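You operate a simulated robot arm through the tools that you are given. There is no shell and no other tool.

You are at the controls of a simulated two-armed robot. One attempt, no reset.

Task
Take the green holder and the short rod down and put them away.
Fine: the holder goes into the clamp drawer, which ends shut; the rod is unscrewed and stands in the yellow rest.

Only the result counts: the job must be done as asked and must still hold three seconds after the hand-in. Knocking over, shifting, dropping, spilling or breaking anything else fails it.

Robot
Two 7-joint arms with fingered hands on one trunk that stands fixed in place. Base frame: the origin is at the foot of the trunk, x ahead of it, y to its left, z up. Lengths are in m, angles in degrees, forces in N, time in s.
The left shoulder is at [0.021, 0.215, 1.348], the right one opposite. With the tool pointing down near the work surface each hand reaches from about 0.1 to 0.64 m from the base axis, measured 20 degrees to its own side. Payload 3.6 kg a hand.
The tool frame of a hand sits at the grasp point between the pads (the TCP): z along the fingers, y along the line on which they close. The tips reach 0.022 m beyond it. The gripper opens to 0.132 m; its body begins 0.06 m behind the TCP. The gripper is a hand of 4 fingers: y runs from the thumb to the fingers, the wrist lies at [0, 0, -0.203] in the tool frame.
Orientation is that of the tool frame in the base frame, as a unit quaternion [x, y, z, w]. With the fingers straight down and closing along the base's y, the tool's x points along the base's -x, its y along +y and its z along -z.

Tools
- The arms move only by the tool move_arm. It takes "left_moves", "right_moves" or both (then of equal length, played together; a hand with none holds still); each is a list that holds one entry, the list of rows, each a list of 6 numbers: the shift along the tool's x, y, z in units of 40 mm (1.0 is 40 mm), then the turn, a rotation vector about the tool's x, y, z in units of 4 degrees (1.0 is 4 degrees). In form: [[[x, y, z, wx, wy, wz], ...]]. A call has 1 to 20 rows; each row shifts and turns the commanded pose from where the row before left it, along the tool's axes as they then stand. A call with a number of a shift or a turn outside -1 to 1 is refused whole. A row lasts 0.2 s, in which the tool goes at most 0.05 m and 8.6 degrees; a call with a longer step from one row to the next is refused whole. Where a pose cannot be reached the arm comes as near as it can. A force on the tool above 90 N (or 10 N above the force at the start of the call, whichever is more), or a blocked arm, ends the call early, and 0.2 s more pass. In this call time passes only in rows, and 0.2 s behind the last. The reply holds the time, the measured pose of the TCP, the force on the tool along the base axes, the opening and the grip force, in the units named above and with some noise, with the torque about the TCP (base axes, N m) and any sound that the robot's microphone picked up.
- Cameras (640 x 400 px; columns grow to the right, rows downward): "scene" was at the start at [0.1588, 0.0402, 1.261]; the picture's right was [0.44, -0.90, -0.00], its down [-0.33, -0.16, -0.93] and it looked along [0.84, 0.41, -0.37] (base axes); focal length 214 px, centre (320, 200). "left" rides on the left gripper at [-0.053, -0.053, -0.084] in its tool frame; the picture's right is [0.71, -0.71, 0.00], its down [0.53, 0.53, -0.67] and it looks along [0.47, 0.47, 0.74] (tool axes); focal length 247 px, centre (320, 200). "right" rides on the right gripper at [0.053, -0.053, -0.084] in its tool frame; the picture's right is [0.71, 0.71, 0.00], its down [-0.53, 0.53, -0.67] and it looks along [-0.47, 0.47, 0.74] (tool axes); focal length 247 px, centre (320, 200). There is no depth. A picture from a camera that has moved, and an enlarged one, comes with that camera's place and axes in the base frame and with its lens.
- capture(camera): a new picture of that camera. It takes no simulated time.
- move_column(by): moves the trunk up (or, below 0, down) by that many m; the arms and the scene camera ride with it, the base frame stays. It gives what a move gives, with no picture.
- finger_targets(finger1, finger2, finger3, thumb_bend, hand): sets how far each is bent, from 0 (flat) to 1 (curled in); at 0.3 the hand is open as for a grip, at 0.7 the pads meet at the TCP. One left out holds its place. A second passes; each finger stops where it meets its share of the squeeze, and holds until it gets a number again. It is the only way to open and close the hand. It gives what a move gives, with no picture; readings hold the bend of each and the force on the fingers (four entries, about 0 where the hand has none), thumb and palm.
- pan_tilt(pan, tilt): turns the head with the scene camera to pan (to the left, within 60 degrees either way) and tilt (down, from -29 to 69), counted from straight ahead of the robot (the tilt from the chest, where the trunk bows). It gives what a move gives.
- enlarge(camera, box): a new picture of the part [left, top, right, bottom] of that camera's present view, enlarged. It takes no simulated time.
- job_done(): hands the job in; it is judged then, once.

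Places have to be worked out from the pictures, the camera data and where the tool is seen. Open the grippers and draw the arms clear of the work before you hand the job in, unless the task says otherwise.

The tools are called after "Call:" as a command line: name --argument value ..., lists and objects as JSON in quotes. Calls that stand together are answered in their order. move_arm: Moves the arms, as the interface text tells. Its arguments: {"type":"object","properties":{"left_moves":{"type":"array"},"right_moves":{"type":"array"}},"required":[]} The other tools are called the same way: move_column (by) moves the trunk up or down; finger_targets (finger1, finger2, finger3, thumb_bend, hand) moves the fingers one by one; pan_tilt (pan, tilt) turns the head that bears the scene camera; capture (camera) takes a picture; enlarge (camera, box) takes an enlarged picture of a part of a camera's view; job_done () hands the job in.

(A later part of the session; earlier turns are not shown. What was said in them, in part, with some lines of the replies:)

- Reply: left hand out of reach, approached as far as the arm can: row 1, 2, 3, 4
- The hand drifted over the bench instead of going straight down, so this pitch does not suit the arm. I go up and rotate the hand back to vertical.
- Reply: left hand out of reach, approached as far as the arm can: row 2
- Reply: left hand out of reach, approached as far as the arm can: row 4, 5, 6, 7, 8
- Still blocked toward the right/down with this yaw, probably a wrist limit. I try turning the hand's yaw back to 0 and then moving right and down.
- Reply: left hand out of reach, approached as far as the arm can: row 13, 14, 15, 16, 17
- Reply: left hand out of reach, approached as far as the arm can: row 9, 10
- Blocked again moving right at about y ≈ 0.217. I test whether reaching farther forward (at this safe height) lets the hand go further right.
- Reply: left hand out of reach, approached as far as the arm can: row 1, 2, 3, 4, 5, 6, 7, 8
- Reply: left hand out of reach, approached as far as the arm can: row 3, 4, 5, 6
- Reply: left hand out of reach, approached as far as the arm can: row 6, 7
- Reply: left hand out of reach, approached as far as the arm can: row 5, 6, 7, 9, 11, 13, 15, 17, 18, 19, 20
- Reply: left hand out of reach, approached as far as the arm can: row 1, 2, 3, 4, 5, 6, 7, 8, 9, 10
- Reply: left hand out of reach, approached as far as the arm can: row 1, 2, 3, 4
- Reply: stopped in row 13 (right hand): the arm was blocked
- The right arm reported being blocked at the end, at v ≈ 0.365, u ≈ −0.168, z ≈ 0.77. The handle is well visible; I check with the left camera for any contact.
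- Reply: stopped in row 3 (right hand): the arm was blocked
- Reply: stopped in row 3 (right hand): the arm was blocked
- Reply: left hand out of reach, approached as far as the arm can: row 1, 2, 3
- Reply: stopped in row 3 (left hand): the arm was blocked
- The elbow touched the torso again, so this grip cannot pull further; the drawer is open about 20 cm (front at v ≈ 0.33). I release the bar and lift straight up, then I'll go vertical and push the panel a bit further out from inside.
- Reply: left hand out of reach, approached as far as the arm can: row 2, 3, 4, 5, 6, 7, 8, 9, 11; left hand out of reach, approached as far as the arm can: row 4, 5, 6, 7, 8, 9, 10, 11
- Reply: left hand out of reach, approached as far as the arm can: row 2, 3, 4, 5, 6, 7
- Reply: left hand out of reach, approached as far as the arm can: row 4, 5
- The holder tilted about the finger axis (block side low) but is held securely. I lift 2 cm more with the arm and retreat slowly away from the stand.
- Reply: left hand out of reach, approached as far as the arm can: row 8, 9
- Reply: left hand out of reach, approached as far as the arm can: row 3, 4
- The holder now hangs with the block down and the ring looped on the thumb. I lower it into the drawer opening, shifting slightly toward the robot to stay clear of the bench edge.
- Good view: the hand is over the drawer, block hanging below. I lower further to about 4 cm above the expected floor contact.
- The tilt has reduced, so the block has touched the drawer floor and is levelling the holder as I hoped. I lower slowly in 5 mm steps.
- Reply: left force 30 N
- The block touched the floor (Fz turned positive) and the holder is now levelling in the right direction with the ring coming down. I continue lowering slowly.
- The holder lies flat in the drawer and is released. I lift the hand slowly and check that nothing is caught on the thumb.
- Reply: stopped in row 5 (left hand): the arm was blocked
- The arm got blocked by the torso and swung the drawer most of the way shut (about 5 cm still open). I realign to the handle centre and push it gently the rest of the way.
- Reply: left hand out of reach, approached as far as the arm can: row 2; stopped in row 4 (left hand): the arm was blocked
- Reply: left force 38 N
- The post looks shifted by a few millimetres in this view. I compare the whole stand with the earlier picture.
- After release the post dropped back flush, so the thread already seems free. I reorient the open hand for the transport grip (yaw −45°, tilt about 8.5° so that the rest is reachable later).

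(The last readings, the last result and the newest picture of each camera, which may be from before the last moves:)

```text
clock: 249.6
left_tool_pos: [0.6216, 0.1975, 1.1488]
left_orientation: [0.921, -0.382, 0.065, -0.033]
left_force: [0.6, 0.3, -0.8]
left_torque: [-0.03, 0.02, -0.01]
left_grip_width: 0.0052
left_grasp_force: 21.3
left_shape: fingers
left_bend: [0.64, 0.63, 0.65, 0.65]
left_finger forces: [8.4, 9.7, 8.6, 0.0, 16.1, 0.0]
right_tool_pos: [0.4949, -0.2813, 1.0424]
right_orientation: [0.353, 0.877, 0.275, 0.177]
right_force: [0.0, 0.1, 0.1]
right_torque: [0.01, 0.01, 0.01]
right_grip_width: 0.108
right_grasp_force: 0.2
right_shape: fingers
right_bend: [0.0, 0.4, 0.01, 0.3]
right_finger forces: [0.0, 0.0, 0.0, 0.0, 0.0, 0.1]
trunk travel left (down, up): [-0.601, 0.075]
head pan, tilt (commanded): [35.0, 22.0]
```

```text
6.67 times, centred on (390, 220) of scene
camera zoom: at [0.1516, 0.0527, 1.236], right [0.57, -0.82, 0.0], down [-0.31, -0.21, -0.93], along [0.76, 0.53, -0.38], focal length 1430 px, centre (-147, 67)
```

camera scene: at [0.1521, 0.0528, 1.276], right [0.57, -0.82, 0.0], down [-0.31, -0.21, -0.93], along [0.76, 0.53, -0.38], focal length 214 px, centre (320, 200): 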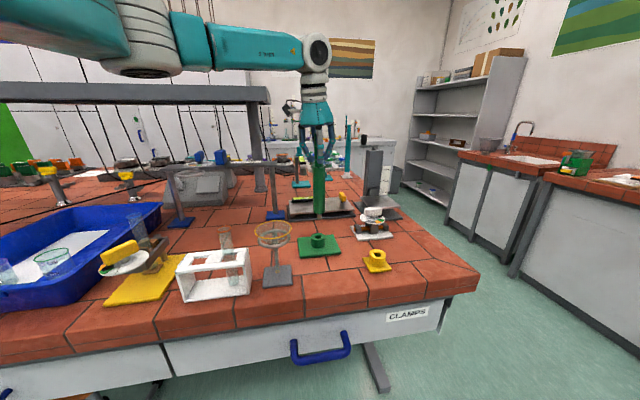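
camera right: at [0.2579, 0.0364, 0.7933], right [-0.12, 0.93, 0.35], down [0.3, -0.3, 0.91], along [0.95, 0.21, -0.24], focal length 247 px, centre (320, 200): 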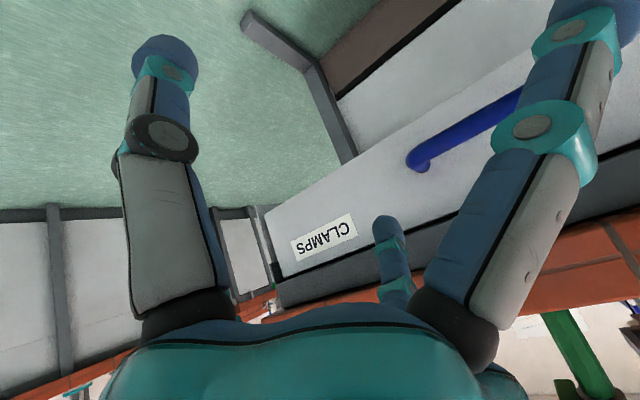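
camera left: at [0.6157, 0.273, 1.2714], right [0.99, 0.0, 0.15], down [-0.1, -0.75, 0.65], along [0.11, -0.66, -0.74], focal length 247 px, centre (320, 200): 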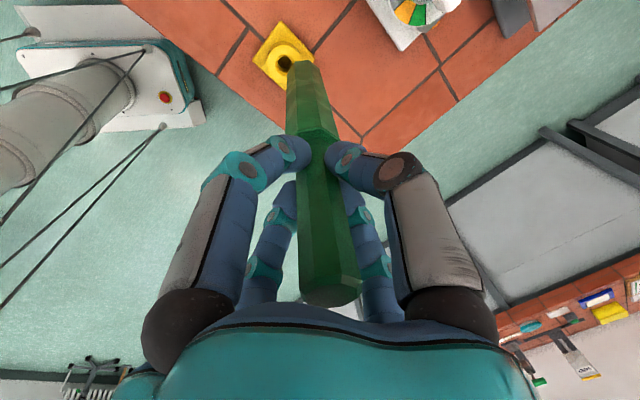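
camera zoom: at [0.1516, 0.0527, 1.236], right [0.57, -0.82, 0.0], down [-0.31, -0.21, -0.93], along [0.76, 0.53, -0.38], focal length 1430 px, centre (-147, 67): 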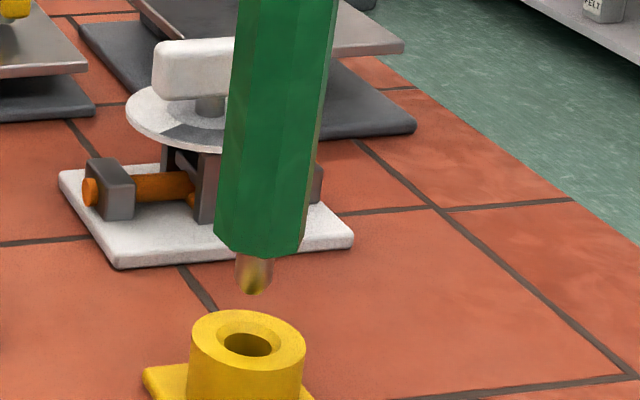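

Alignment is within about 1 mm in both views, and the hole is chamfered. I lower 2 cm more and check.

Call:
move_column --by -0.02

Call:
enlarge --camera "scene" --box '[360, 180, 420, 240]'

Call:
enlarge --camera "left" --box '[240, 10, 360, 110]'

```text
clock: 250.3
left_tool_pos: [0.62, 0.1965, 1.1335]
left_orientation: [0.921, -0.382, 0.069, -0.033]
left_force: [-0.8, -1.4, 17.0]
left_torque: [-0.04, 0.03, 0.01]
left_grip_width: 0.0047
left_grasp_force: 25.8
left_shape: fingers
left_bend: [0.64, 0.63, 0.64, 0.65]
left_finger forces: [10.9, 11.6, 10.0, 0.0, 19.0, 0.0]
right_tool_pos: [0.4939, -0.2817, 1.0245]
right_orientation: [0.353, 0.877, 0.275, 0.176]
right_force: [-0.4, 0.1, 0.1]
right_torque: [0.0, 0.06, 0.02]
right_grip_width: 0.1084
right_grasp_force: 0.2
right_shape: fingers
right_bend: [0.0, 0.4, 0.01, 0.3]
right_finger forces: [0.0, 0.1, 0.0, 0.0, 0.1, 0.0]
trunk travel left (down, up): [-0.581, 0.095]
head pan, tilt (commanded): [35.0, 22.0]
```

```text
6.67 times, centred on (390, 210) of scene
camera zoom: at [0.1498, 0.0523, 1.2164], right [0.57, -0.82, 0.0], down [-0.31, -0.21, -0.93], along [0.76, 0.53, -0.37], focal length 1430 px, centre (-147, 133)
```

zoom: 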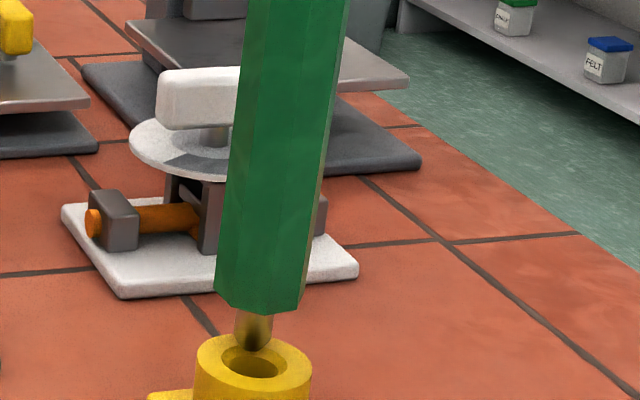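

```text
4.00 times, centred on (300, 60) of left
camera zoom: at [0.6075, 0.2716, 1.2154], right [0.99, 0.0, 0.15], down [-0.1, -0.75, 0.65], along [0.11, -0.66, -0.74], focal length 988 px, centre (400, 760)
```

zoom: 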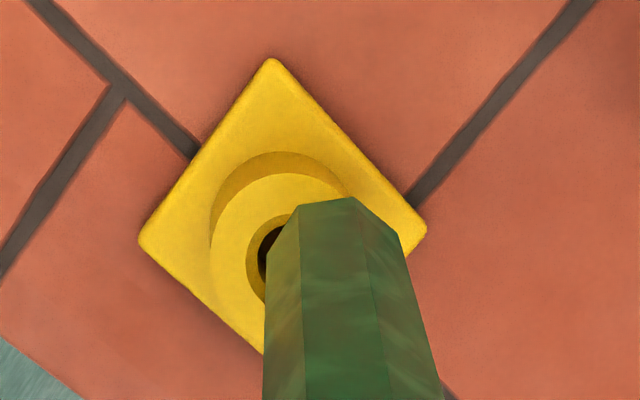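

The stud tip touched the rim (17 N), so the rod leans slightly in the grip. I raise it 1 cm and look from the right hand's camera for a second side view.

Call:
move_column --by 0.012

Call:
capture --camera "right"

Call:
enlarge --camera "scene" --box '[350, 160, 430, 240]'

```text
clock: 250.9
left_tool_pos: [0.6214, 0.1982, 1.1389]
left_orientation: [0.921, -0.382, 0.064, -0.033]
left_force: [0.6, -0.8, -1.9]
left_torque: [0.0, 0.02, -0.02]
left_grip_width: 0.0049
left_grasp_force: 22.5
left_shape: fingers
left_bend: [0.64, 0.63, 0.64, 0.65]
left_finger forces: [9.1, 10.0, 8.8, 0.1, 16.8, 0.0]
right_tool_pos: [0.4944, -0.2812, 1.035]
right_orientation: [0.352, 0.877, 0.275, 0.177]
right_force: [0.0, -0.3, -0.2]
right_torque: [0.02, 0.0, 0.0]
right_grip_width: 0.1083
right_grasp_force: 0.0
right_shape: fingers
right_bend: [0.0, 0.4, 0.01, 0.3]
right_finger forces: [0.0, 0.0, 0.0, 0.0, 0.0, 0.0]
trunk travel left (down, up): [-0.593, 0.083]
head pan, tilt (commanded): [35.0, 22.0]
```

```text
taken
camera right: at [0.3892, -0.3054, 1.0622], right [-0.12, 0.93, 0.35], down [0.3, -0.3, 0.91], along [0.95, 0.21, -0.24], focal length 247 px, centre (320, 200)
```

right: 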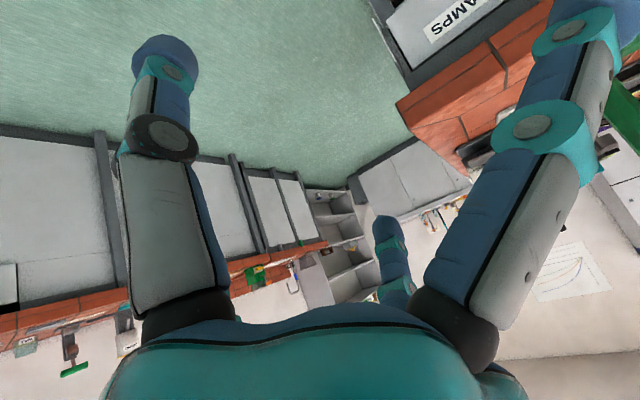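

```text
5.00 times, centred on (390, 200) of scene
camera zoom: at [0.1515, 0.0524, 1.228], right [0.57, -0.82, 0.0], down [-0.31, -0.21, -0.93], along [0.76, 0.53, -0.38], focal length 1072 px, centre (-30, 200)
```

zoom: 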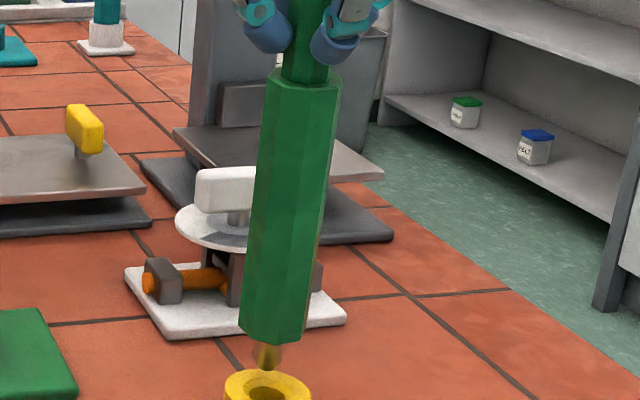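

I turn the right hand 60° toward the rest so its camera gives a side view.

Call:
move_arm --right_moves '[[[0, 0, 0, -0.117, 0.607, -0.786], [0, 0, 0, -0.117, 0.607, -0.786], [0, 0, 0, -0.117, 0.607, -0.786], [0, 0, 0, -0.117, 0.607, -0.786], [0, 0, 0, -0.117, 0.607, -0.786], [0, 0, 0, -0.117, 0.607, -0.786], [0, 0, 0, -0.117, 0.607, -0.786], [0, 0, 0, -0.117, 0.607, -0.786], [0, 0, 0, -0.117, 0.607, -0.786], [0, 0, 0, -0.117, 0.607, -0.786], [0, 0, 0, -0.117, 0.607, -0.786], [0, 0, 0, -0.117, 0.607, -0.786], [0, 0, 0, -0.117, 0.607, -0.786], [0, 0, 0, -0.117, 0.607, -0.786]]]'

Call:
capture --camera "right"

```text
clock: 253.9
left_tool_pos: [0.6231, 0.1983, 1.1409]
left_orientation: [0.921, -0.383, 0.064, -0.033]
left_force: [1.1, 1.0, -1.7]
left_torque: [-0.01, 0.02, -0.01]
left_grip_width: 0.005
left_grasp_force: 22.2
left_shape: fingers
left_bend: [0.64, 0.63, 0.64, 0.65]
left_finger forces: [9.2, 10.0, 8.8, 0.0, 16.8, 0.1]
right_tool_pos: [0.4952, -0.2828, 1.0345]
right_orientation: [-0.1, 0.939, 0.327, 0.026]
right_force: [-0.7, 0.1, 0.1]
right_torque: [-0.01, -0.01, 0.03]
right_grip_width: 0.1082
right_grasp_force: 0.0
right_shape: fingers
right_bend: [0.0, 0.4, 0.01, 0.3]
right_finger forces: [0.0, 0.1, 0.0, 0.0, 0.1, 0.0]
trunk travel left (down, up): [-0.593, 0.083]
head pan, tilt (commanded): [35.0, 22.0]
```

```text
taken
camera right: at [0.4572, -0.383, 1.0615], right [-0.84, 0.42, 0.35], down [0.42, 0.08, 0.9], along [0.35, 0.9, -0.24], focal length 247 px, centre (320, 200)
```

right: 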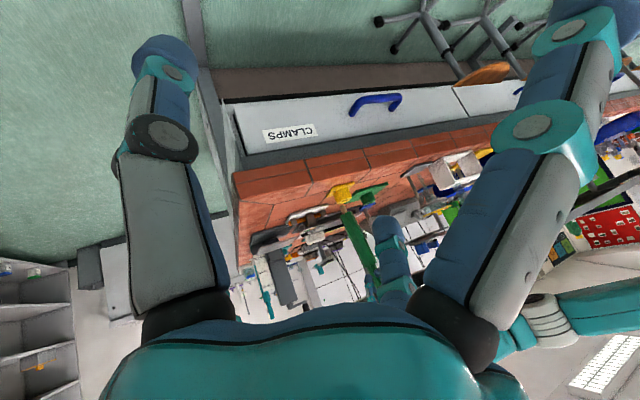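

The right camera now sees the rest and the rod's lower end. I zoom in.

Call:
enlarge --camera "right" --box '[320, 170, 400, 290]'

Call:
enlarge --camera "right" --box '[325, 175, 365, 215]'

Call:
enlarge --camera "scene" --box '[370, 210, 410, 250]'

```text
3.33 times, centred on (360, 230) of right
camera zoom: at [0.4572, -0.383, 1.0615], right [-0.84, 0.42, 0.35], down [0.42, 0.08, 0.9], along [0.35, 0.9, -0.24], focal length 823 px, centre (187, 100)
```

zoom: 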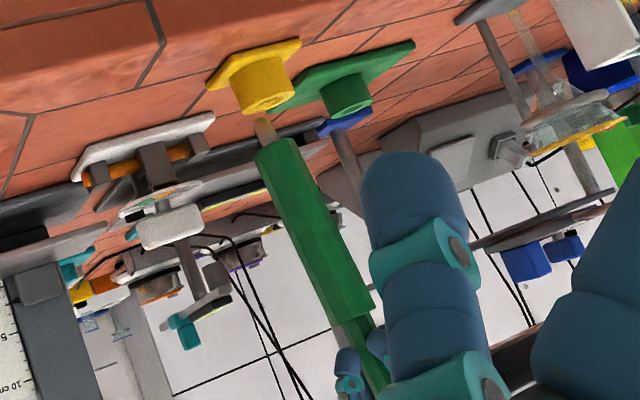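

```text
10.00 times, centred on (345, 195) of right
camera zoom: at [0.4572, -0.383, 1.0615], right [-0.84, 0.42, 0.35], down [0.42, 0.08, 0.9], along [0.35, 0.9, -0.24], focal length 2470 px, centre (70, 250)
```

zoom: 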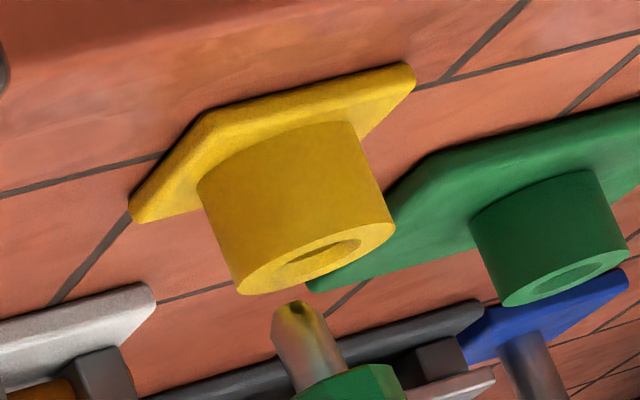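

```text
10.00 times, centred on (390, 230) of scene
camera zoom: at [0.1523, 0.0528, 1.2279], right [0.57, -0.82, 0.0], down [-0.31, -0.21, -0.93], along [0.76, 0.53, -0.38], focal length 2145 px, centre (-380, -100)
```

zoom: 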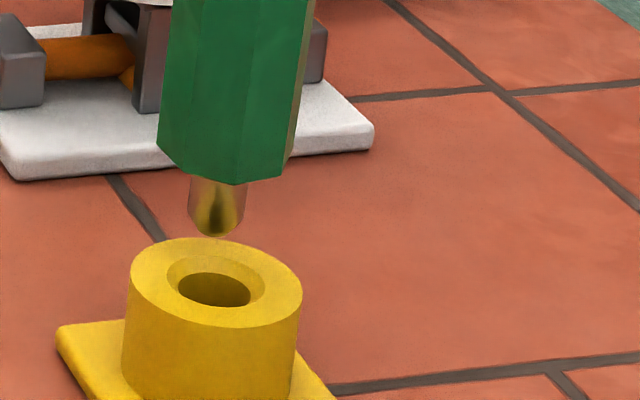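

From scene plus right camera: the hole is at (0.6236, 0.198, 0.935) and the stud tip at (0.6345, 0.202, 0.942), so the rod leans about 3.6°. I raise 1 cm and rotate the hand 3.2° to make the rod vertical.

Call:
move_column --by 0.01

Call:
move_arm --left_moves '[[[0, 0, 0, -0.356, -0.18, -0.014], [0, 0, 0, -0.356, -0.18, -0.014], [0, 0, 0, 0, 0, 0]]]'

Call:
capture --camera "right"

Call:
enlarge --camera "right" --box '[325, 175, 375, 225]'

Call:
enlarge --camera "scene" --box '[370, 210, 410, 250]'

```text
clock: 254.5
left_tool_pos: [0.6223, 0.199, 1.1513]
left_orientation: [0.921, -0.382, 0.066, -0.033]
left_force: [0.3, -0.3, -1.8]
left_torque: [0.0, 0.03, 0.04]
left_grip_width: 0.0048
left_grasp_force: 22.1
left_shape: fingers
left_bend: [0.64, 0.63, 0.64, 0.65]
left_finger forces: [9.1, 10.0, 8.8, 0.0, 16.7, 0.1]
right_tool_pos: [0.494, -0.2823, 1.0439]
right_orientation: [-0.1, 0.939, 0.327, 0.026]
right_force: [0.1, -0.1, -0.5]
right_torque: [-0.01, -0.02, 0.01]
right_grip_width: 0.1084
right_grasp_force: 0.0
right_shape: fingers
right_bend: [0.0, 0.4, 0.01, 0.3]
right_finger forces: [0.1, 0.0, 0.1, 0.1, 0.1, 0.1]
trunk travel left (down, up): [-0.603, 0.073]
head pan, tilt (commanded): [35.0, 22.0]
```

```text
clock: 255.3
left_tool_pos: [0.6213, 0.1981, 1.1492]
left_orientation: [0.923, -0.382, 0.044, -0.015]
left_force: [0.5, 1.2, -1.7]
left_torque: [0.02, 0.02, -0.01]
left_grip_width: 0.005
left_grasp_force: 21.9
left_shape: fingers
left_bend: [0.64, 0.63, 0.64, 0.65]
left_finger forces: [9.1, 9.8, 8.9, 0.0, 16.7, 0.0]
right_tool_pos: [0.495, -0.2804, 1.0447]
right_orientation: [-0.099, 0.939, 0.327, 0.027]
right_force: [-0.6, -0.3, 0.4]
right_torque: [-0.02, 0.0, 0.01]
right_grip_width: 0.1083
right_grasp_force: 0.0
right_shape: fingers
right_bend: [0.0, 0.4, 0.01, 0.3]
right_finger forces: [0.0, 0.0, 0.0, 0.0, 0.0, 0.1]
trunk travel left (down, up): [-0.603, 0.073]
head pan, tilt (commanded): [35.0, 22.0]
```

```text
taken
camera right: at [0.4562, -0.383, 1.0719], right [-0.84, 0.42, 0.35], down [0.42, 0.08, 0.9], along [0.35, 0.9, -0.24], focal length 247 px, centre (320, 200)
```

right: 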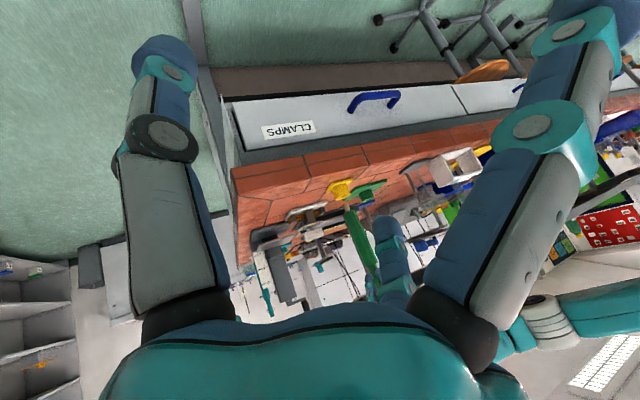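

```text
8.00 times, centred on (350, 200) of right
camera zoom: at [0.4562, -0.383, 1.0719], right [-0.84, 0.42, 0.35], down [0.42, 0.08, 0.9], along [0.35, 0.9, -0.24], focal length 1976 px, centre (80, 200)
```

zoom: 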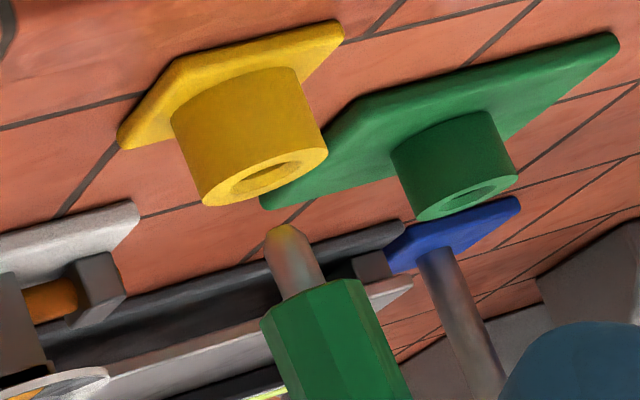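

```text
10.00 times, centred on (390, 230) of scene
camera zoom: at [0.1519, 0.0528, 1.238], right [0.57, -0.82, 0.0], down [-0.31, -0.21, -0.93], along [0.76, 0.53, -0.38], focal length 2145 px, centre (-380, -100)
```

zoom: 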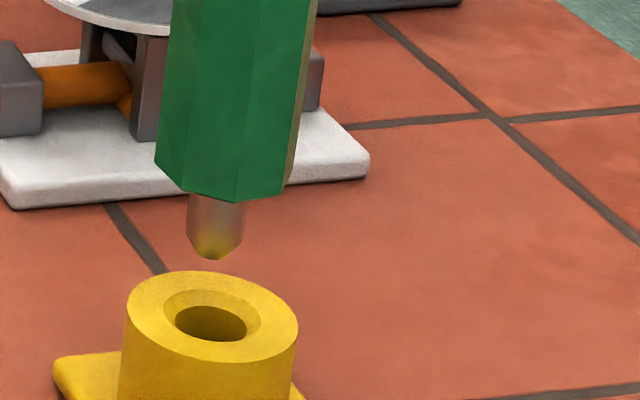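

Now the tip is only (+2.6, +1.7) mm off the hole and nearly vertical. I shift by that amount and lower 2 cm.

Call:
move_arm --left_moves '[[[-0.015, 0.076, -0.006, 0, 0, 0], [0, 0, 0, 0, 0, 0]]]'

Call:
move_column --by -0.012

Call:
enlarge --camera "right" --box '[325, 175, 375, 225]'

Call:
enlarge --camera "scene" --box '[370, 205, 410, 245]'

```text
clock: 255.9
left_tool_pos: [0.62, 0.1966, 1.1497]
left_orientation: [0.923, -0.383, 0.044, -0.016]
left_force: [0.3, 0.4, -1.6]
left_torque: [-0.01, 0.03, 0.01]
left_grip_width: 0.0048
left_grasp_force: 22.4
left_shape: fingers
left_bend: [0.64, 0.63, 0.64, 0.65]
left_finger forces: [9.1, 9.8, 8.8, 0.0, 16.6, 0.0]
right_tool_pos: [0.4963, -0.282, 1.0451]
right_orientation: [-0.098, 0.939, 0.327, 0.025]
right_force: [-0.5, -0.1, 0.0]
right_torque: [0.0, 0.01, 0.01]
right_grip_width: 0.1083
right_grasp_force: 0.1
right_shape: fingers
right_bend: [0.0, 0.4, 0.01, 0.3]
right_finger forces: [0.0, 0.0, 0.1, 0.1, 0.0, 0.0]
trunk travel left (down, up): [-0.603, 0.073]
head pan, tilt (commanded): [35.0, 22.0]
```

```text
clock: 256.5
left_tool_pos: [0.6193, 0.1961, 1.1388]
left_orientation: [0.923, -0.383, 0.044, -0.015]
left_force: [-0.6, 0.6, -1.5]
left_torque: [-0.03, 0.0, -0.01]
left_grip_width: 0.0047
left_grasp_force: 22.2
left_shape: fingers
left_bend: [0.64, 0.63, 0.64, 0.65]
left_finger forces: [9.1, 9.9, 8.8, 0.0, 16.5, 0.0]
right_tool_pos: [0.4952, -0.2807, 1.0326]
right_orientation: [-0.099, 0.939, 0.327, 0.027]
right_force: [0.1, -0.1, 1.0]
right_torque: [0.0, -0.01, 0.02]
right_grip_width: 0.1083
right_grasp_force: 0.0
right_shape: fingers
right_bend: [0.0, 0.4, 0.01, 0.3]
right_finger forces: [0.0, 0.0, 0.0, 0.1, 0.0, 0.0]
trunk travel left (down, up): [-0.591, 0.085]
head pan, tilt (commanded): [35.0, 22.0]
```

```text
8.00 times, centred on (350, 200) of right
camera zoom: at [0.4563, -0.3831, 1.06], right [-0.84, 0.42, 0.35], down [0.42, 0.08, 0.91], along [0.35, 0.9, -0.24], focal length 1976 px, centre (80, 200)
```

zoom: 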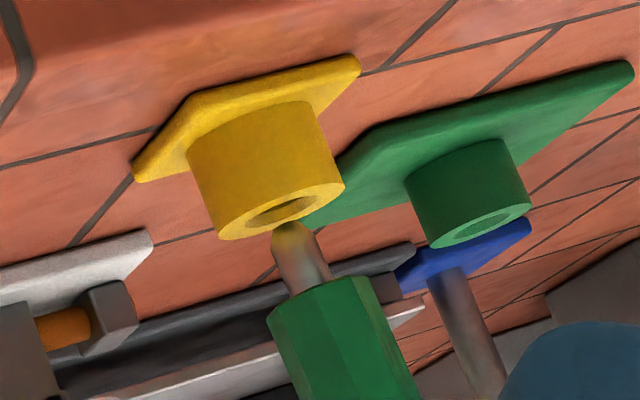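

```text
10.00 times, centred on (390, 225) of scene
camera zoom: at [0.1519, 0.0528, 1.2259], right [0.57, -0.82, 0.0], down [-0.31, -0.21, -0.93], along [0.76, 0.53, -0.38], focal length 2145 px, centre (-380, -50)
```

zoom: 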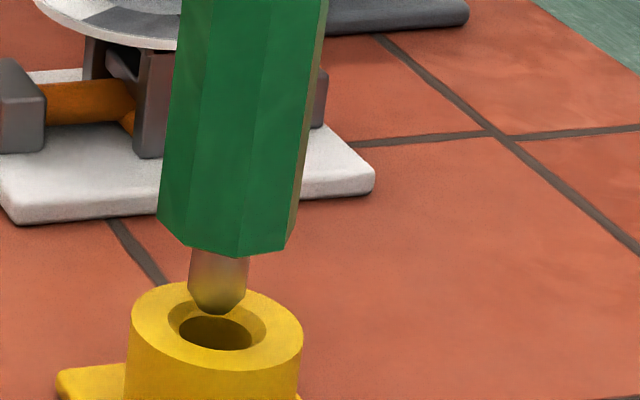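

Both views show the tip entering right over the hole centre. I continue lowering in small steps while watching the force.

Call:
move_column --by -0.008

Call:
enlarge --camera "right" --box '[325, 175, 375, 225]'

Call:
enlarge --camera "scene" --box '[370, 200, 410, 240]'

```text
clock: 257.0
left_tool_pos: [0.6185, 0.1959, 1.1321]
left_orientation: [0.923, -0.383, 0.044, -0.016]
left_force: [-0.5, 0.0, -1.8]
left_torque: [-0.03, -0.05, 0.0]
left_grip_width: 0.0051
left_grasp_force: 22.3
left_shape: fingers
left_bend: [0.64, 0.63, 0.64, 0.65]
left_finger forces: [9.2, 10.0, 8.8, 0.0, 16.6, 0.1]
right_tool_pos: [0.4951, -0.2823, 1.0248]
right_orientation: [-0.1, 0.939, 0.327, 0.026]
right_force: [0.0, 0.4, -0.5]
right_torque: [-0.02, 0.0, -0.01]
right_grip_width: 0.1081
right_grasp_force: 0.0
right_shape: fingers
right_bend: [0.0, 0.4, 0.01, 0.3]
right_finger forces: [0.0, 0.1, 0.0, 0.0, 0.1, 0.0]
trunk travel left (down, up): [-0.583, 0.093]
head pan, tilt (commanded): [35.0, 22.0]
```

```text
8.00 times, centred on (350, 200) of right
camera zoom: at [0.4561, -0.3831, 1.0521], right [-0.84, 0.42, 0.35], down [0.42, 0.08, 0.91], along [0.35, 0.9, -0.24], focal length 1976 px, centre (80, 200)
```

zoom: 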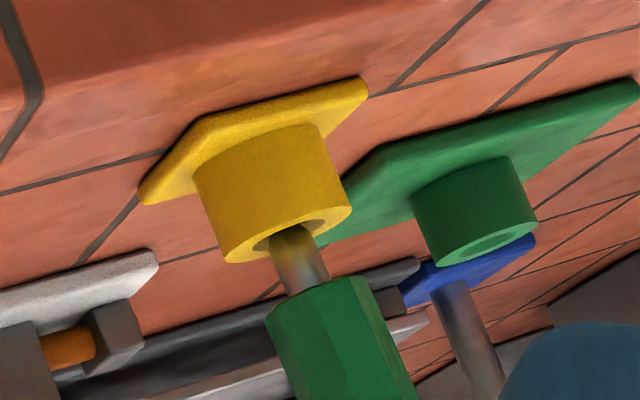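

```text
10.00 times, centred on (390, 220) of scene
camera zoom: at [0.1518, 0.0527, 1.2179], right [0.57, -0.82, 0.0], down [-0.31, -0.21, -0.93], along [0.76, 0.53, -0.38], focal length 2145 px, centre (-380, 0)
```

zoom: 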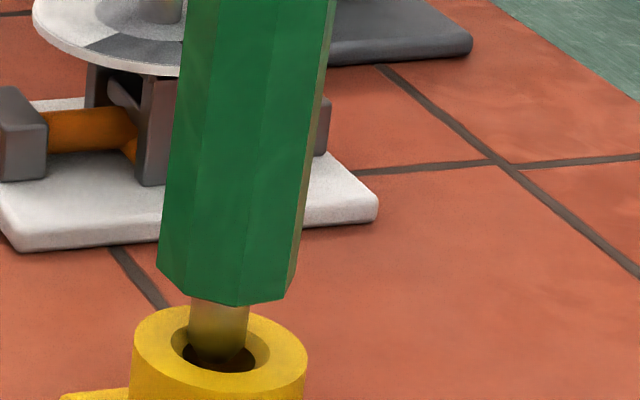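

The stud is entering the hole with no contact force. I lower another 1 cm.

Call:
move_column --by -0.01

Call:
enlarge --camera "scene" --box '[370, 195, 410, 235]'

Call:
enlarge --camera "right" --box '[325, 175, 375, 225]'

```text
clock: 257.6
left_tool_pos: [0.6193, 0.197, 1.1206]
left_orientation: [0.923, -0.383, 0.045, -0.015]
left_force: [0.3, 0.1, -1.5]
left_torque: [-0.01, 0.03, -0.02]
left_grip_width: 0.0048
left_grasp_force: 22.3
left_shape: fingers
left_bend: [0.64, 0.63, 0.64, 0.65]
left_finger forces: [9.0, 9.9, 8.9, 0.1, 16.6, 0.0]
right_tool_pos: [0.4935, -0.2813, 1.0142]
right_orientation: [-0.099, 0.939, 0.327, 0.027]
right_force: [0.3, 0.5, -1.0]
right_torque: [0.0, 0.03, 0.01]
right_grip_width: 0.1084
right_grasp_force: 0.0
right_shape: fingers
right_bend: [0.0, 0.4, 0.01, 0.3]
right_finger forces: [0.1, 0.0, 0.0, 0.0, 0.0, 0.0]
trunk travel left (down, up): [-0.573, 0.103]
head pan, tilt (commanded): [35.0, 22.0]
```

```text
10.00 times, centred on (390, 215) of scene
camera zoom: at [0.1518, 0.0527, 1.2079], right [0.57, -0.82, 0.0], down [-0.31, -0.21, -0.93], along [0.76, 0.53, -0.38], focal length 2145 px, centre (-380, 50)
```

zoom: 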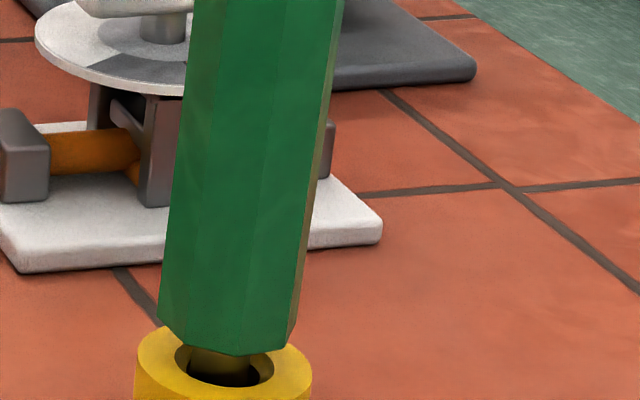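

```text
8.00 times, centred on (350, 200) of right
camera zoom: at [0.456, -0.3831, 1.042], right [-0.84, 0.42, 0.35], down [0.42, 0.08, 0.91], along [0.35, 0.9, -0.24], focal length 1976 px, centre (80, 200)
```

zoom: 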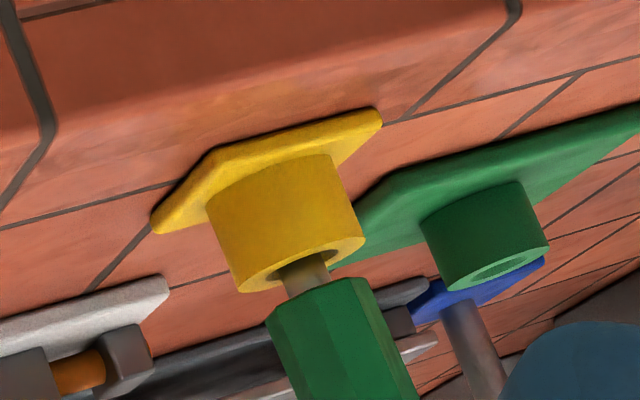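

Going in cleanly. I lower 6 mm more.

Call:
move_column --by -0.006

Call:
enlarge --camera "right" --box '[325, 175, 375, 225]'

Call:
enlarge --camera "scene" --box '[370, 195, 410, 235]'

```text
clock: 258.2
left_tool_pos: [0.6199, 0.1971, 1.1143]
left_orientation: [0.923, -0.383, 0.044, -0.016]
left_force: [-0.4, 0.1, -1.5]
left_torque: [0.02, 0.01, 0.01]
left_grip_width: 0.0048
left_grasp_force: 21.9
left_shape: fingers
left_bend: [0.64, 0.63, 0.64, 0.65]
left_finger forces: [9.1, 9.9, 8.7, 0.1, 16.6, 0.0]
right_tool_pos: [0.4947, -0.2814, 1.008]
right_orientation: [-0.1, 0.939, 0.327, 0.026]
right_force: [-0.1, 0.5, -0.2]
right_torque: [0.02, 0.02, 0.01]
right_grip_width: 0.108
right_grasp_force: 0.0
right_shape: fingers
right_bend: [0.0, 0.4, 0.01, 0.3]
right_finger forces: [0.0, 0.0, 0.0, 0.1, 0.1, 0.0]
trunk travel left (down, up): [-0.567, 0.109]
head pan, tilt (commanded): [35.0, 22.0]
```

```text
8.00 times, centred on (350, 200) of right
camera zoom: at [0.4561, -0.3831, 1.0359], right [-0.84, 0.42, 0.35], down [0.42, 0.08, 0.91], along [0.35, 0.9, -0.24], focal length 1976 px, centre (80, 200)
```

zoom: 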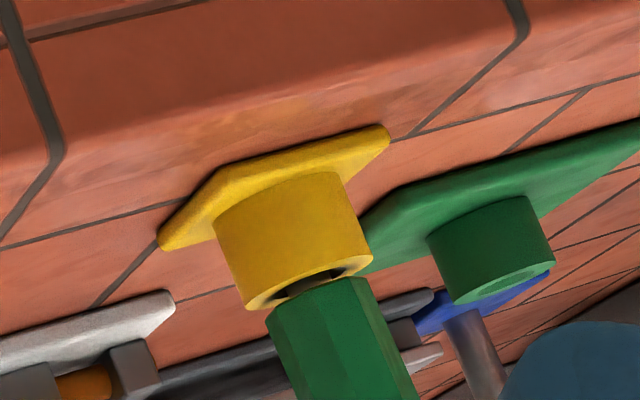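

```text
10.00 times, centred on (390, 215) of scene
camera zoom: at [0.1519, 0.0527, 1.2019], right [0.57, -0.82, 0.0], down [-0.31, -0.21, -0.93], along [0.76, 0.53, -0.38], focal length 2145 px, centre (-380, 50)
```

zoom: 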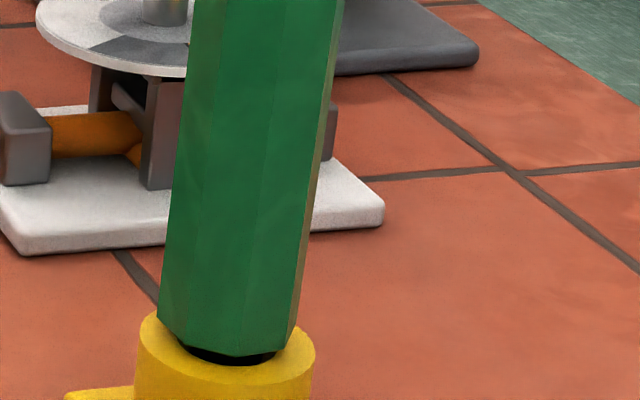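

Almost seated (about 3 mm left). I lower 4 mm more until contact.

Call:
move_column --by -0.004

Call:
enlarge --camera "right" --box '[325, 175, 375, 225]'

Call:
enlarge --camera "scene" --box '[370, 195, 410, 235]'

```text
clock: 258.7
left_tool_pos: [0.6191, 0.1967, 1.1112]
left_orientation: [0.922, -0.383, 0.044, -0.015]
left_force: [-0.4, 0.7, -1.0]
left_torque: [-0.04, -0.02, 0.0]
left_grip_width: 0.0048
left_grasp_force: 21.8
left_shape: fingers
left_bend: [0.64, 0.63, 0.64, 0.65]
left_finger forces: [9.1, 9.9, 8.9, 0.0, 16.6, 0.1]
right_tool_pos: [0.4945, -0.2817, 1.0039]
right_orientation: [-0.1, 0.939, 0.327, 0.027]
right_force: [0.1, -0.6, 0.0]
right_torque: [0.0, 0.0, 0.01]
right_grip_width: 0.1082
right_grasp_force: 0.0
right_shape: fingers
right_bend: [0.0, 0.4, 0.01, 0.3]
right_finger forces: [0.1, 0.1, 0.0, 0.0, 0.1, 0.1]
trunk travel left (down, up): [-0.563, 0.113]
head pan, tilt (commanded): [35.0, 22.0]
```

```text
8.00 times, centred on (350, 200) of right
camera zoom: at [0.456, -0.383, 1.0319], right [-0.84, 0.42, 0.35], down [0.42, 0.08, 0.91], along [0.35, 0.9, -0.24], focal length 1976 px, centre (80, 200)
```

zoom: 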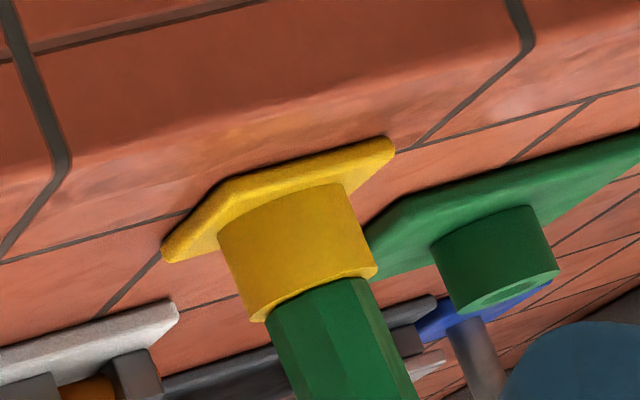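

```text
10.00 times, centred on (390, 215) of scene
camera zoom: at [0.1518, 0.0527, 1.1979], right [0.57, -0.82, 0.0], down [-0.31, -0.21, -0.93], along [0.76, 0.53, -0.38], focal length 2145 px, centre (-380, 50)
```

zoom: 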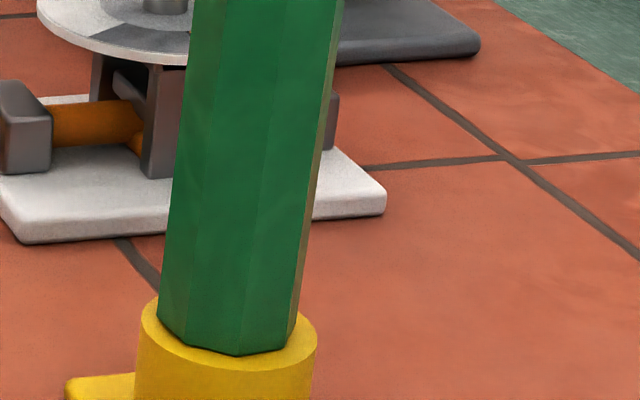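

Visually seated. I lower 2 mm to be sure of contact, then open the fingers gently.

Call:
move_column --by -0.002

Call:
finger_targets --hand "left" --finger1 0.55 --finger2 0.55 --finger3 0.55 --thumb_bend 0.55

Call:
enlarge --camera "scene" --box '[340, 100, 440, 240]'

Call:
capture --camera "left"

```text
clock: 259.2
left_tool_pos: [0.6188, 0.1954, 1.11]
left_orientation: [0.923, -0.382, 0.047, -0.015]
left_force: [1.1, 1.0, 7.4]
left_torque: [0.04, 0.0, 0.01]
left_grip_width: 0.005
left_grasp_force: 23.2
left_shape: fingers
left_bend: [0.64, 0.63, 0.64, 0.65]
left_finger forces: [9.7, 10.2, 9.2, 0.1, 17.8, 0.1]
right_tool_pos: [0.4942, -0.2813, 1.0031]
right_orientation: [-0.099, 0.939, 0.327, 0.027]
right_force: [-0.4, -0.5, -0.2]
right_torque: [-0.03, 0.02, 0.0]
right_grip_width: 0.1083
right_grasp_force: 0.1
right_shape: fingers
right_bend: [0.0, 0.4, 0.01, 0.3]
right_finger forces: [0.0, 0.0, 0.0, 0.1, 0.0, 0.0]
trunk travel left (down, up): [-0.561, 0.115]
head pan, tilt (commanded): [35.0, 22.0]
```

```text
clock: 260.2
left_tool_pos: [0.6184, 0.195, 1.1087]
left_orientation: [0.922, -0.383, 0.044, -0.015]
left_force: [-0.6, -0.9, -0.1]
left_torque: [-0.04, -0.02, -0.03]
left_grip_width: 0.0282
left_grasp_force: 0.1
left_shape: fingers
left_bend: [0.55, 0.55, 0.55, 0.55]
left_finger forces: [0.0, 0.0, 0.0, 0.0, 0.0, 0.1]
right_tool_pos: [0.4943, -0.2807, 1.002]
right_orientation: [-0.099, 0.939, 0.327, 0.026]
right_force: [0.1, 0.8, 0.2]
right_torque: [-0.01, -0.01, 0.02]
right_grip_width: 0.1085
right_grasp_force: 0.0
right_shape: fingers
right_bend: [0.0, 0.4, 0.01, 0.3]
right_finger forces: [0.0, 0.1, 0.0, 0.0, 0.1, 0.1]
trunk travel left (down, up): [-0.561, 0.115]
head pan, tilt (commanded): [35.0, 22.0]
```

```text
2.86 times, centred on (390, 170) of scene
camera zoom: at [0.1518, 0.0527, 1.1959], right [0.57, -0.82, 0.0], down [-0.31, -0.21, -0.93], along [0.76, 0.53, -0.38], focal length 613 px, centre (120, 286)
```

zoom: 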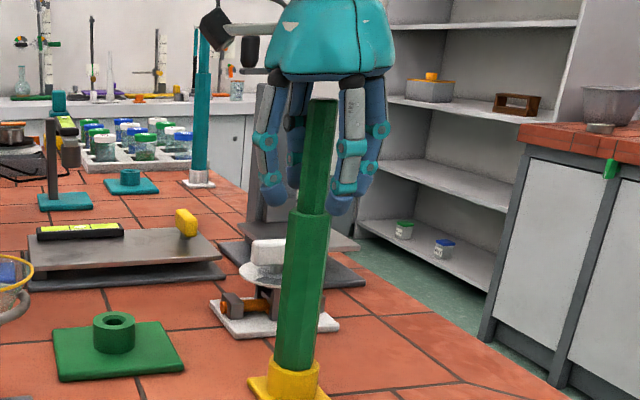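

```text
taken
camera left: at [0.6108, 0.2722, 1.1909], right [1.0, 0.0, 0.09], down [-0.06, -0.74, 0.67], along [0.07, -0.67, -0.74], focal length 247 px, centre (320, 200)
```

left: 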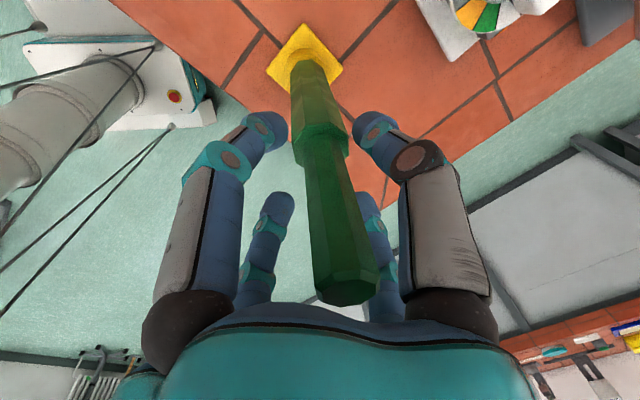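

The rod stands in the rest. I open the fingers wider and raise the hand straight up with the trunk.

Call:
finger_targets --hand "left" --finger1 0.38 --finger2 0.38 --finger3 0.38 --thumb_bend 0.38

Call:
move_column --by 0.11

Call:
capture --camera "scene"

Call:
capture --camera "left"

```text
clock: 261.2
left_tool_pos: [0.6186, 0.1967, 1.1088]
left_orientation: [0.923, -0.383, 0.044, -0.016]
left_force: [-0.7, 0.3, 0.0]
left_torque: [-0.02, 0.01, 0.02]
left_grip_width: 0.0691
left_grasp_force: 0.1
left_shape: fingers
left_bend: [0.38, 0.38, 0.38, 0.38]
left_finger forces: [0.0, 0.1, 0.0, 0.0, 0.0, 0.0]
right_tool_pos: [0.4947, -0.2825, 1.0022]
right_orientation: [-0.1, 0.939, 0.327, 0.027]
right_force: [0.3, 0.5, -0.5]
right_torque: [0.02, -0.01, 0.02]
right_grip_width: 0.1083
right_grasp_force: 0.0
right_shape: fingers
right_bend: [0.0, 0.4, 0.01, 0.3]
right_finger forces: [0.0, 0.0, 0.0, 0.1, 0.1, 0.0]
trunk travel left (down, up): [-0.561, 0.115]
head pan, tilt (commanded): [35.0, 22.0]
```

```text
clock: 262.6
left_tool_pos: [0.6184, 0.1964, 1.218]
left_orientation: [0.923, -0.383, 0.044, -0.015]
left_force: [-0.4, -0.1, 0.0]
left_torque: [0.02, 0.0, 0.0]
left_grip_width: 0.069
left_grasp_force: 0.1
left_shape: fingers
left_bend: [0.38, 0.38, 0.38, 0.38]
left_finger forces: [0.0, 0.0, 0.0, 0.1, 0.1, 0.1]
right_tool_pos: [0.4961, -0.2818, 1.1121]
right_orientation: [-0.099, 0.94, 0.327, 0.025]
right_force: [0.3, -0.6, -0.3]
right_torque: [0.01, 0.02, -0.01]
right_grip_width: 0.1084
right_grasp_force: 0.1
right_shape: fingers
right_bend: [0.0, 0.4, 0.01, 0.3]
right_finger forces: [0.0, 0.1, 0.0, 0.0, 0.2, 0.1]
trunk travel left (down, up): [-0.671, 0.005]
head pan, tilt (commanded): [35.0, 22.0]
```

```text
taken
camera scene: at [0.152, 0.0527, 1.3061], right [0.57, -0.82, 0.0], down [-0.31, -0.21, -0.93], along [0.76, 0.53, -0.38], focal length 214 px, centre (320, 200)
```

scene: 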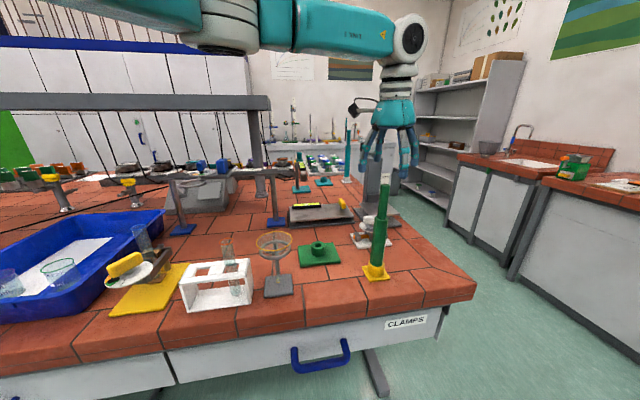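

```text
taken
camera left: at [0.6111, 0.2722, 1.3004], right [1.0, 0.0, 0.09], down [-0.06, -0.74, 0.67], along [0.07, -0.67, -0.74], focal length 247 px, centre (320, 200)
```

left: 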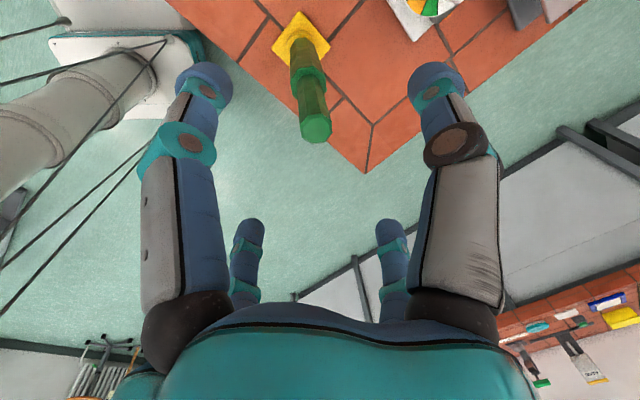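

The rod stands upright in the rest with the hand clear above it. I withdraw the left arm back from the bench.

Call:
move_arm --left_moves '[[[0.05, -0.03, -0.4, 0, 0, 0], [-0.64, 0.287, -0.1, 0, 0, 0], [-0.64, 0.287, -0.1, 0, 0, 0], [-0.64, 0.287, -0.1, 0, 0, 0], [-0.64, 0.287, -0.1, 0, 0, 0], [-0.64, 0.287, -0.1, 0, 0, 0], [-0.64, 0.287, -0.1, 0, 0, 0], [-0.64, 0.287, -0.1, 0, 0, 0], [-0.64, 0.287, -0.1, 0, 0, 0]]]'

Call:
capture --camera "scene"

```text
clock: 264.6
left_tool_pos: [0.4047, 0.2776, 1.2483]
left_orientation: [0.923, -0.382, 0.045, -0.015]
left_force: [-0.2, 0.6, -0.6]
left_torque: [-0.02, -0.03, -0.01]
left_grip_width: 0.0693
left_grasp_force: 0.1
left_shape: fingers
left_bend: [0.38, 0.38, 0.38, 0.38]
left_finger forces: [0.0, 0.0, 0.1, 0.0, 0.0, 0.0]
right_tool_pos: [0.4947, -0.2798, 1.1124]
right_orientation: [-0.099, 0.94, 0.326, 0.027]
right_force: [-0.2, 0.7, -0.4]
right_torque: [-0.01, 0.0, 0.02]
right_grip_width: 0.1081
right_grasp_force: 0.1
right_shape: fingers
right_bend: [0.0, 0.4, 0.01, 0.3]
right_finger forces: [0.0, 0.0, 0.0, 0.0, 0.1, 0.0]
trunk travel left (down, up): [-0.671, 0.005]
head pan, tilt (commanded): [35.0, 22.0]
```

```text
taken
camera scene: at [0.1507, 0.0533, 1.3063], right [0.57, -0.82, 0.0], down [-0.31, -0.22, -0.93], along [0.76, 0.53, -0.37], focal length 214 px, centre (320, 200)
```

scene: 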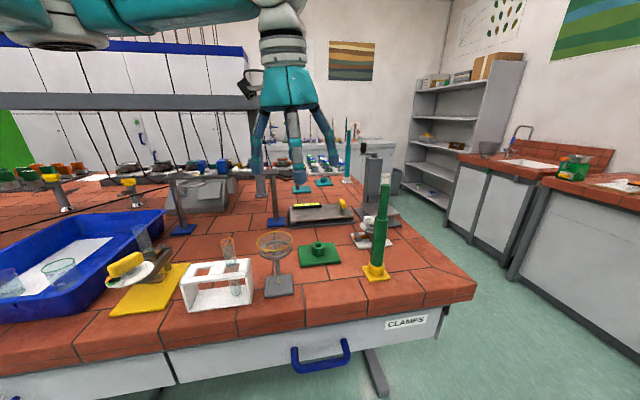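

Left arm is nearly clear. I pull it back a bit more and verify the rod and drawer with close-ups.

Call:
move_arm --left_moves '[[[-0.26, 0.615, -0.56, 0, 0, 0], [-0.26, 0.615, -0.56, 0, 0, 0], [-0.26, 0.615, -0.56, 0, 0, 0]]]'

Call:
enlarge --camera "scene" --box '[330, 170, 430, 290]'

Call:
enlarge --camera "scene" --box '[160, 200, 480, 400]'

Call:
enlarge --camera "right" --box '[300, 130, 420, 290]'

```text
clock: 265.4
left_tool_pos: [0.3261, 0.2452, 1.3096]
left_orientation: [0.923, -0.383, 0.044, -0.015]
left_force: [0.1, 0.5, -0.7]
left_torque: [0.0, 0.01, 0.0]
left_grip_width: 0.0688
left_grasp_force: 0.1
left_shape: fingers
left_bend: [0.38, 0.38, 0.38, 0.38]
left_finger forces: [0.0, 0.1, 0.0, 0.0, 0.1, 0.0]
right_tool_pos: [0.4944, -0.2824, 1.114]
right_orientation: [-0.098, 0.94, 0.327, 0.027]
right_force: [-0.4, -0.2, -0.5]
right_torque: [-0.01, 0.02, 0.02]
right_grip_width: 0.1086
right_grasp_force: 0.1
right_shape: fingers
right_bend: [0.0, 0.4, 0.01, 0.3]
right_finger forces: [0.0, 0.0, 0.0, 0.0, 0.1, 0.0]
trunk travel left (down, up): [-0.671, 0.005]
head pan, tilt (commanded): [35.0, 22.0]
```

```text
3.33 times, centred on (380, 230) of scene
camera zoom: at [0.1512, 0.0523, 1.3063], right [0.57, -0.82, 0.0], down [-0.31, -0.21, -0.93], along [0.76, 0.53, -0.37], focal length 715 px, centre (120, 100)
```

zoom: 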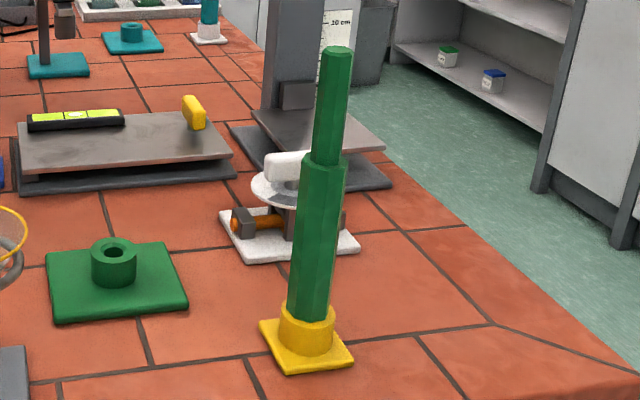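

```text
2.00 times, centred on (320, 300) of scene
camera zoom: at [0.1512, 0.0523, 1.3063], right [0.57, -0.82, 0.0], down [-0.31, -0.21, -0.93], along [0.76, 0.53, -0.37], focal length 429 px, centre (320, 0)
```

zoom: 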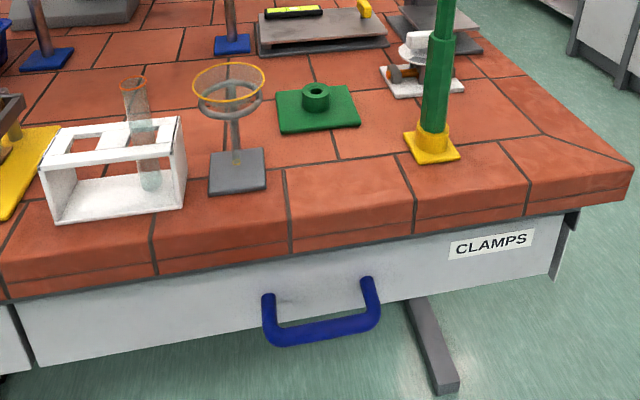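

```text
2.50 times, centred on (360, 210) of right
camera zoom: at [0.4557, -0.3835, 1.14], right [-0.84, 0.42, 0.35], down [0.42, 0.08, 0.91], along [0.35, 0.9, -0.24], focal length 617 px, centre (220, 175)
```

zoom: 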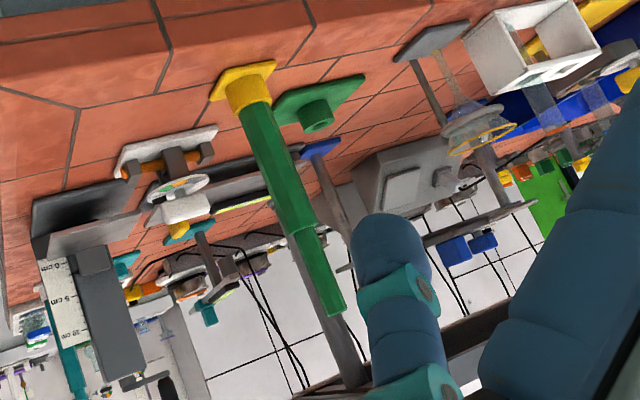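

Everything checks out: the rod stands upright in the yellow rest, the drawer is flush, and the other items are undisturbed. I open both hands fully before handing in.

Call:
finger_targets --hand "left" --finger1 0.3 --finger2 0.3 --finger3 0.3 --thumb_bend 0.3

Call:
finger_targets --hand "right" --finger1 0.3 --finger2 0.3 --finger3 0.3 --thumb_bend 0.3

Call:
pan_tilt --pan 35 --tilt 40

Call:
capture --camera "scene"

```text
clock: 266.4
left_tool_pos: [0.3273, 0.2458, 1.3092]
left_orientation: [0.923, -0.383, 0.044, -0.015]
left_force: [-0.7, -0.5, 0.5]
left_torque: [0.01, -0.01, -0.01]
left_grip_width: 0.0872
left_grasp_force: 0.1
left_shape: fingers
left_bend: [0.3, 0.3, 0.3, 0.3]
left_finger forces: [0.0, 0.0, 0.1, 0.0, 0.1, 0.1]
right_tool_pos: [0.495, -0.282, 1.112]
right_orientation: [-0.1, 0.939, 0.328, 0.027]
right_force: [0.0, -0.3, 0.5]
right_torque: [0.01, -0.05, 0.03]
right_grip_width: 0.1083
right_grasp_force: 0.1
right_shape: fingers
right_bend: [0.0, 0.4, 0.01, 0.3]
right_finger forces: [0.1, 0.0, 0.0, 0.1, 0.1, 0.1]
trunk travel left (down, up): [-0.671, 0.005]
head pan, tilt (commanded): [35.0, 22.0]
```

```text
clock: 267.4
left_tool_pos: [0.3274, 0.2461, 1.3089]
left_orientation: [0.923, -0.382, 0.044, -0.015]
left_force: [0.2, -0.7, 0.8]
left_torque: [0.01, -0.02, 0.0]
left_grip_width: 0.0874
left_grasp_force: 0.0
left_shape: fingers
left_bend: [0.3, 0.3, 0.3, 0.3]
left_finger forces: [0.0, 0.0, 0.0, 0.1, 0.0, 0.0]
right_tool_pos: [0.4949, -0.2819, 1.1129]
right_orientation: [-0.099, 0.939, 0.327, 0.026]
right_force: [-0.8, -0.7, 0.3]
right_torque: [0.02, -0.02, 0.0]
right_grip_width: 0.0882
right_grasp_force: 0.1
right_shape: fingers
right_bend: [0.3, 0.3, 0.3, 0.3]
right_finger forces: [0.1, 0.1, 0.0, 0.0, 0.1, 0.0]
trunk travel left (down, up): [-0.671, 0.005]
head pan, tilt (commanded): [35.0, 22.0]
```

```text
clock: 268.2
left_tool_pos: [0.3278, 0.2462, 1.3089]
left_orientation: [0.923, -0.383, 0.044, -0.017]
left_force: [0.1, -0.3, 0.1]
left_torque: [0.02, -0.01, 0.0]
left_grip_width: 0.0874
left_grasp_force: 0.1
left_shape: fingers
left_bend: [0.3, 0.3, 0.3, 0.3]
left_finger forces: [0.1, 0.0, 0.1, 0.1, 0.1, 0.1]
right_tool_pos: [0.4944, -0.2818, 1.1129]
right_orientation: [-0.099, 0.94, 0.327, 0.026]
right_force: [0.4, 0.0, 0.3]
right_torque: [0.0, 0.0, -0.03]
right_grip_width: 0.0881
right_grasp_force: 0.1
right_shape: fingers
right_bend: [0.3, 0.3, 0.3, 0.3]
right_finger forces: [0.0, 0.1, 0.0, 0.0, 0.0, 0.0]
trunk travel left (down, up): [-0.671, 0.005]
head pan, tilt (commanded): [35.0, 40.0]
```

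```text
taken
camera scene: at [0.1452, 0.0483, 1.2781], right [0.57, -0.82, 0.0], down [-0.53, -0.37, -0.77], along [0.63, 0.44, -0.64], focal length 214 px, centre (320, 200)
```

scene: 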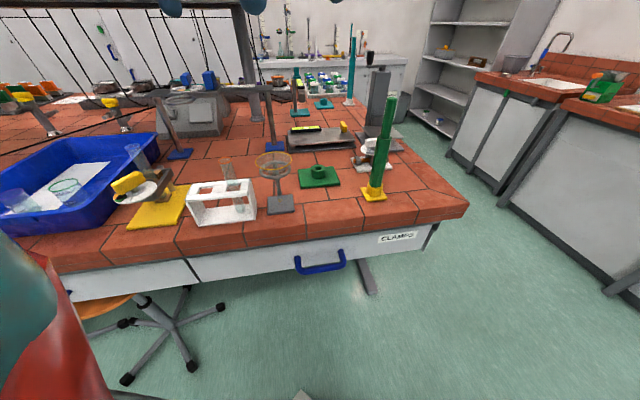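

The final view shows the CLAMPS drawer shut with the holder inside. The rod is standing in the yellow rest, the bench is otherwise as it was, and both open hands are clear. I hand in the job.

Call:
job_done

```text
The job is handed in.
```

The job is handed in. The green holder is in the CLAMPS drawer, which is shut, and the unscrewed rod stands in the yellow rest.

- **Holder:** I lifted it off the stand and laid it flat in the drawer. I then pushed the drawer fully home; the handle pushed back with about 38 N, so it is at its stop. Part of the closing was rough: my arm caught on the torso and the drawer swung most of the way shut. I could not see the holder after that, so it may have slid a little inside.
- **Rod:** The short rod turned out to be the whole stepped post, which unscrewed from the green base. Its stud is fully seated in the rest. On the first try the tip pressed on the rim with about 17 N, so I lifted, straightened it and re-aligned.
- **Other items:** Nothing else looks shifted or knocked over in the last pictures. While I was unscrewing, the stand took up to about 17 N sideways. Measured against the tile joints it had not moved.

Both hands are open and clear of the bench.
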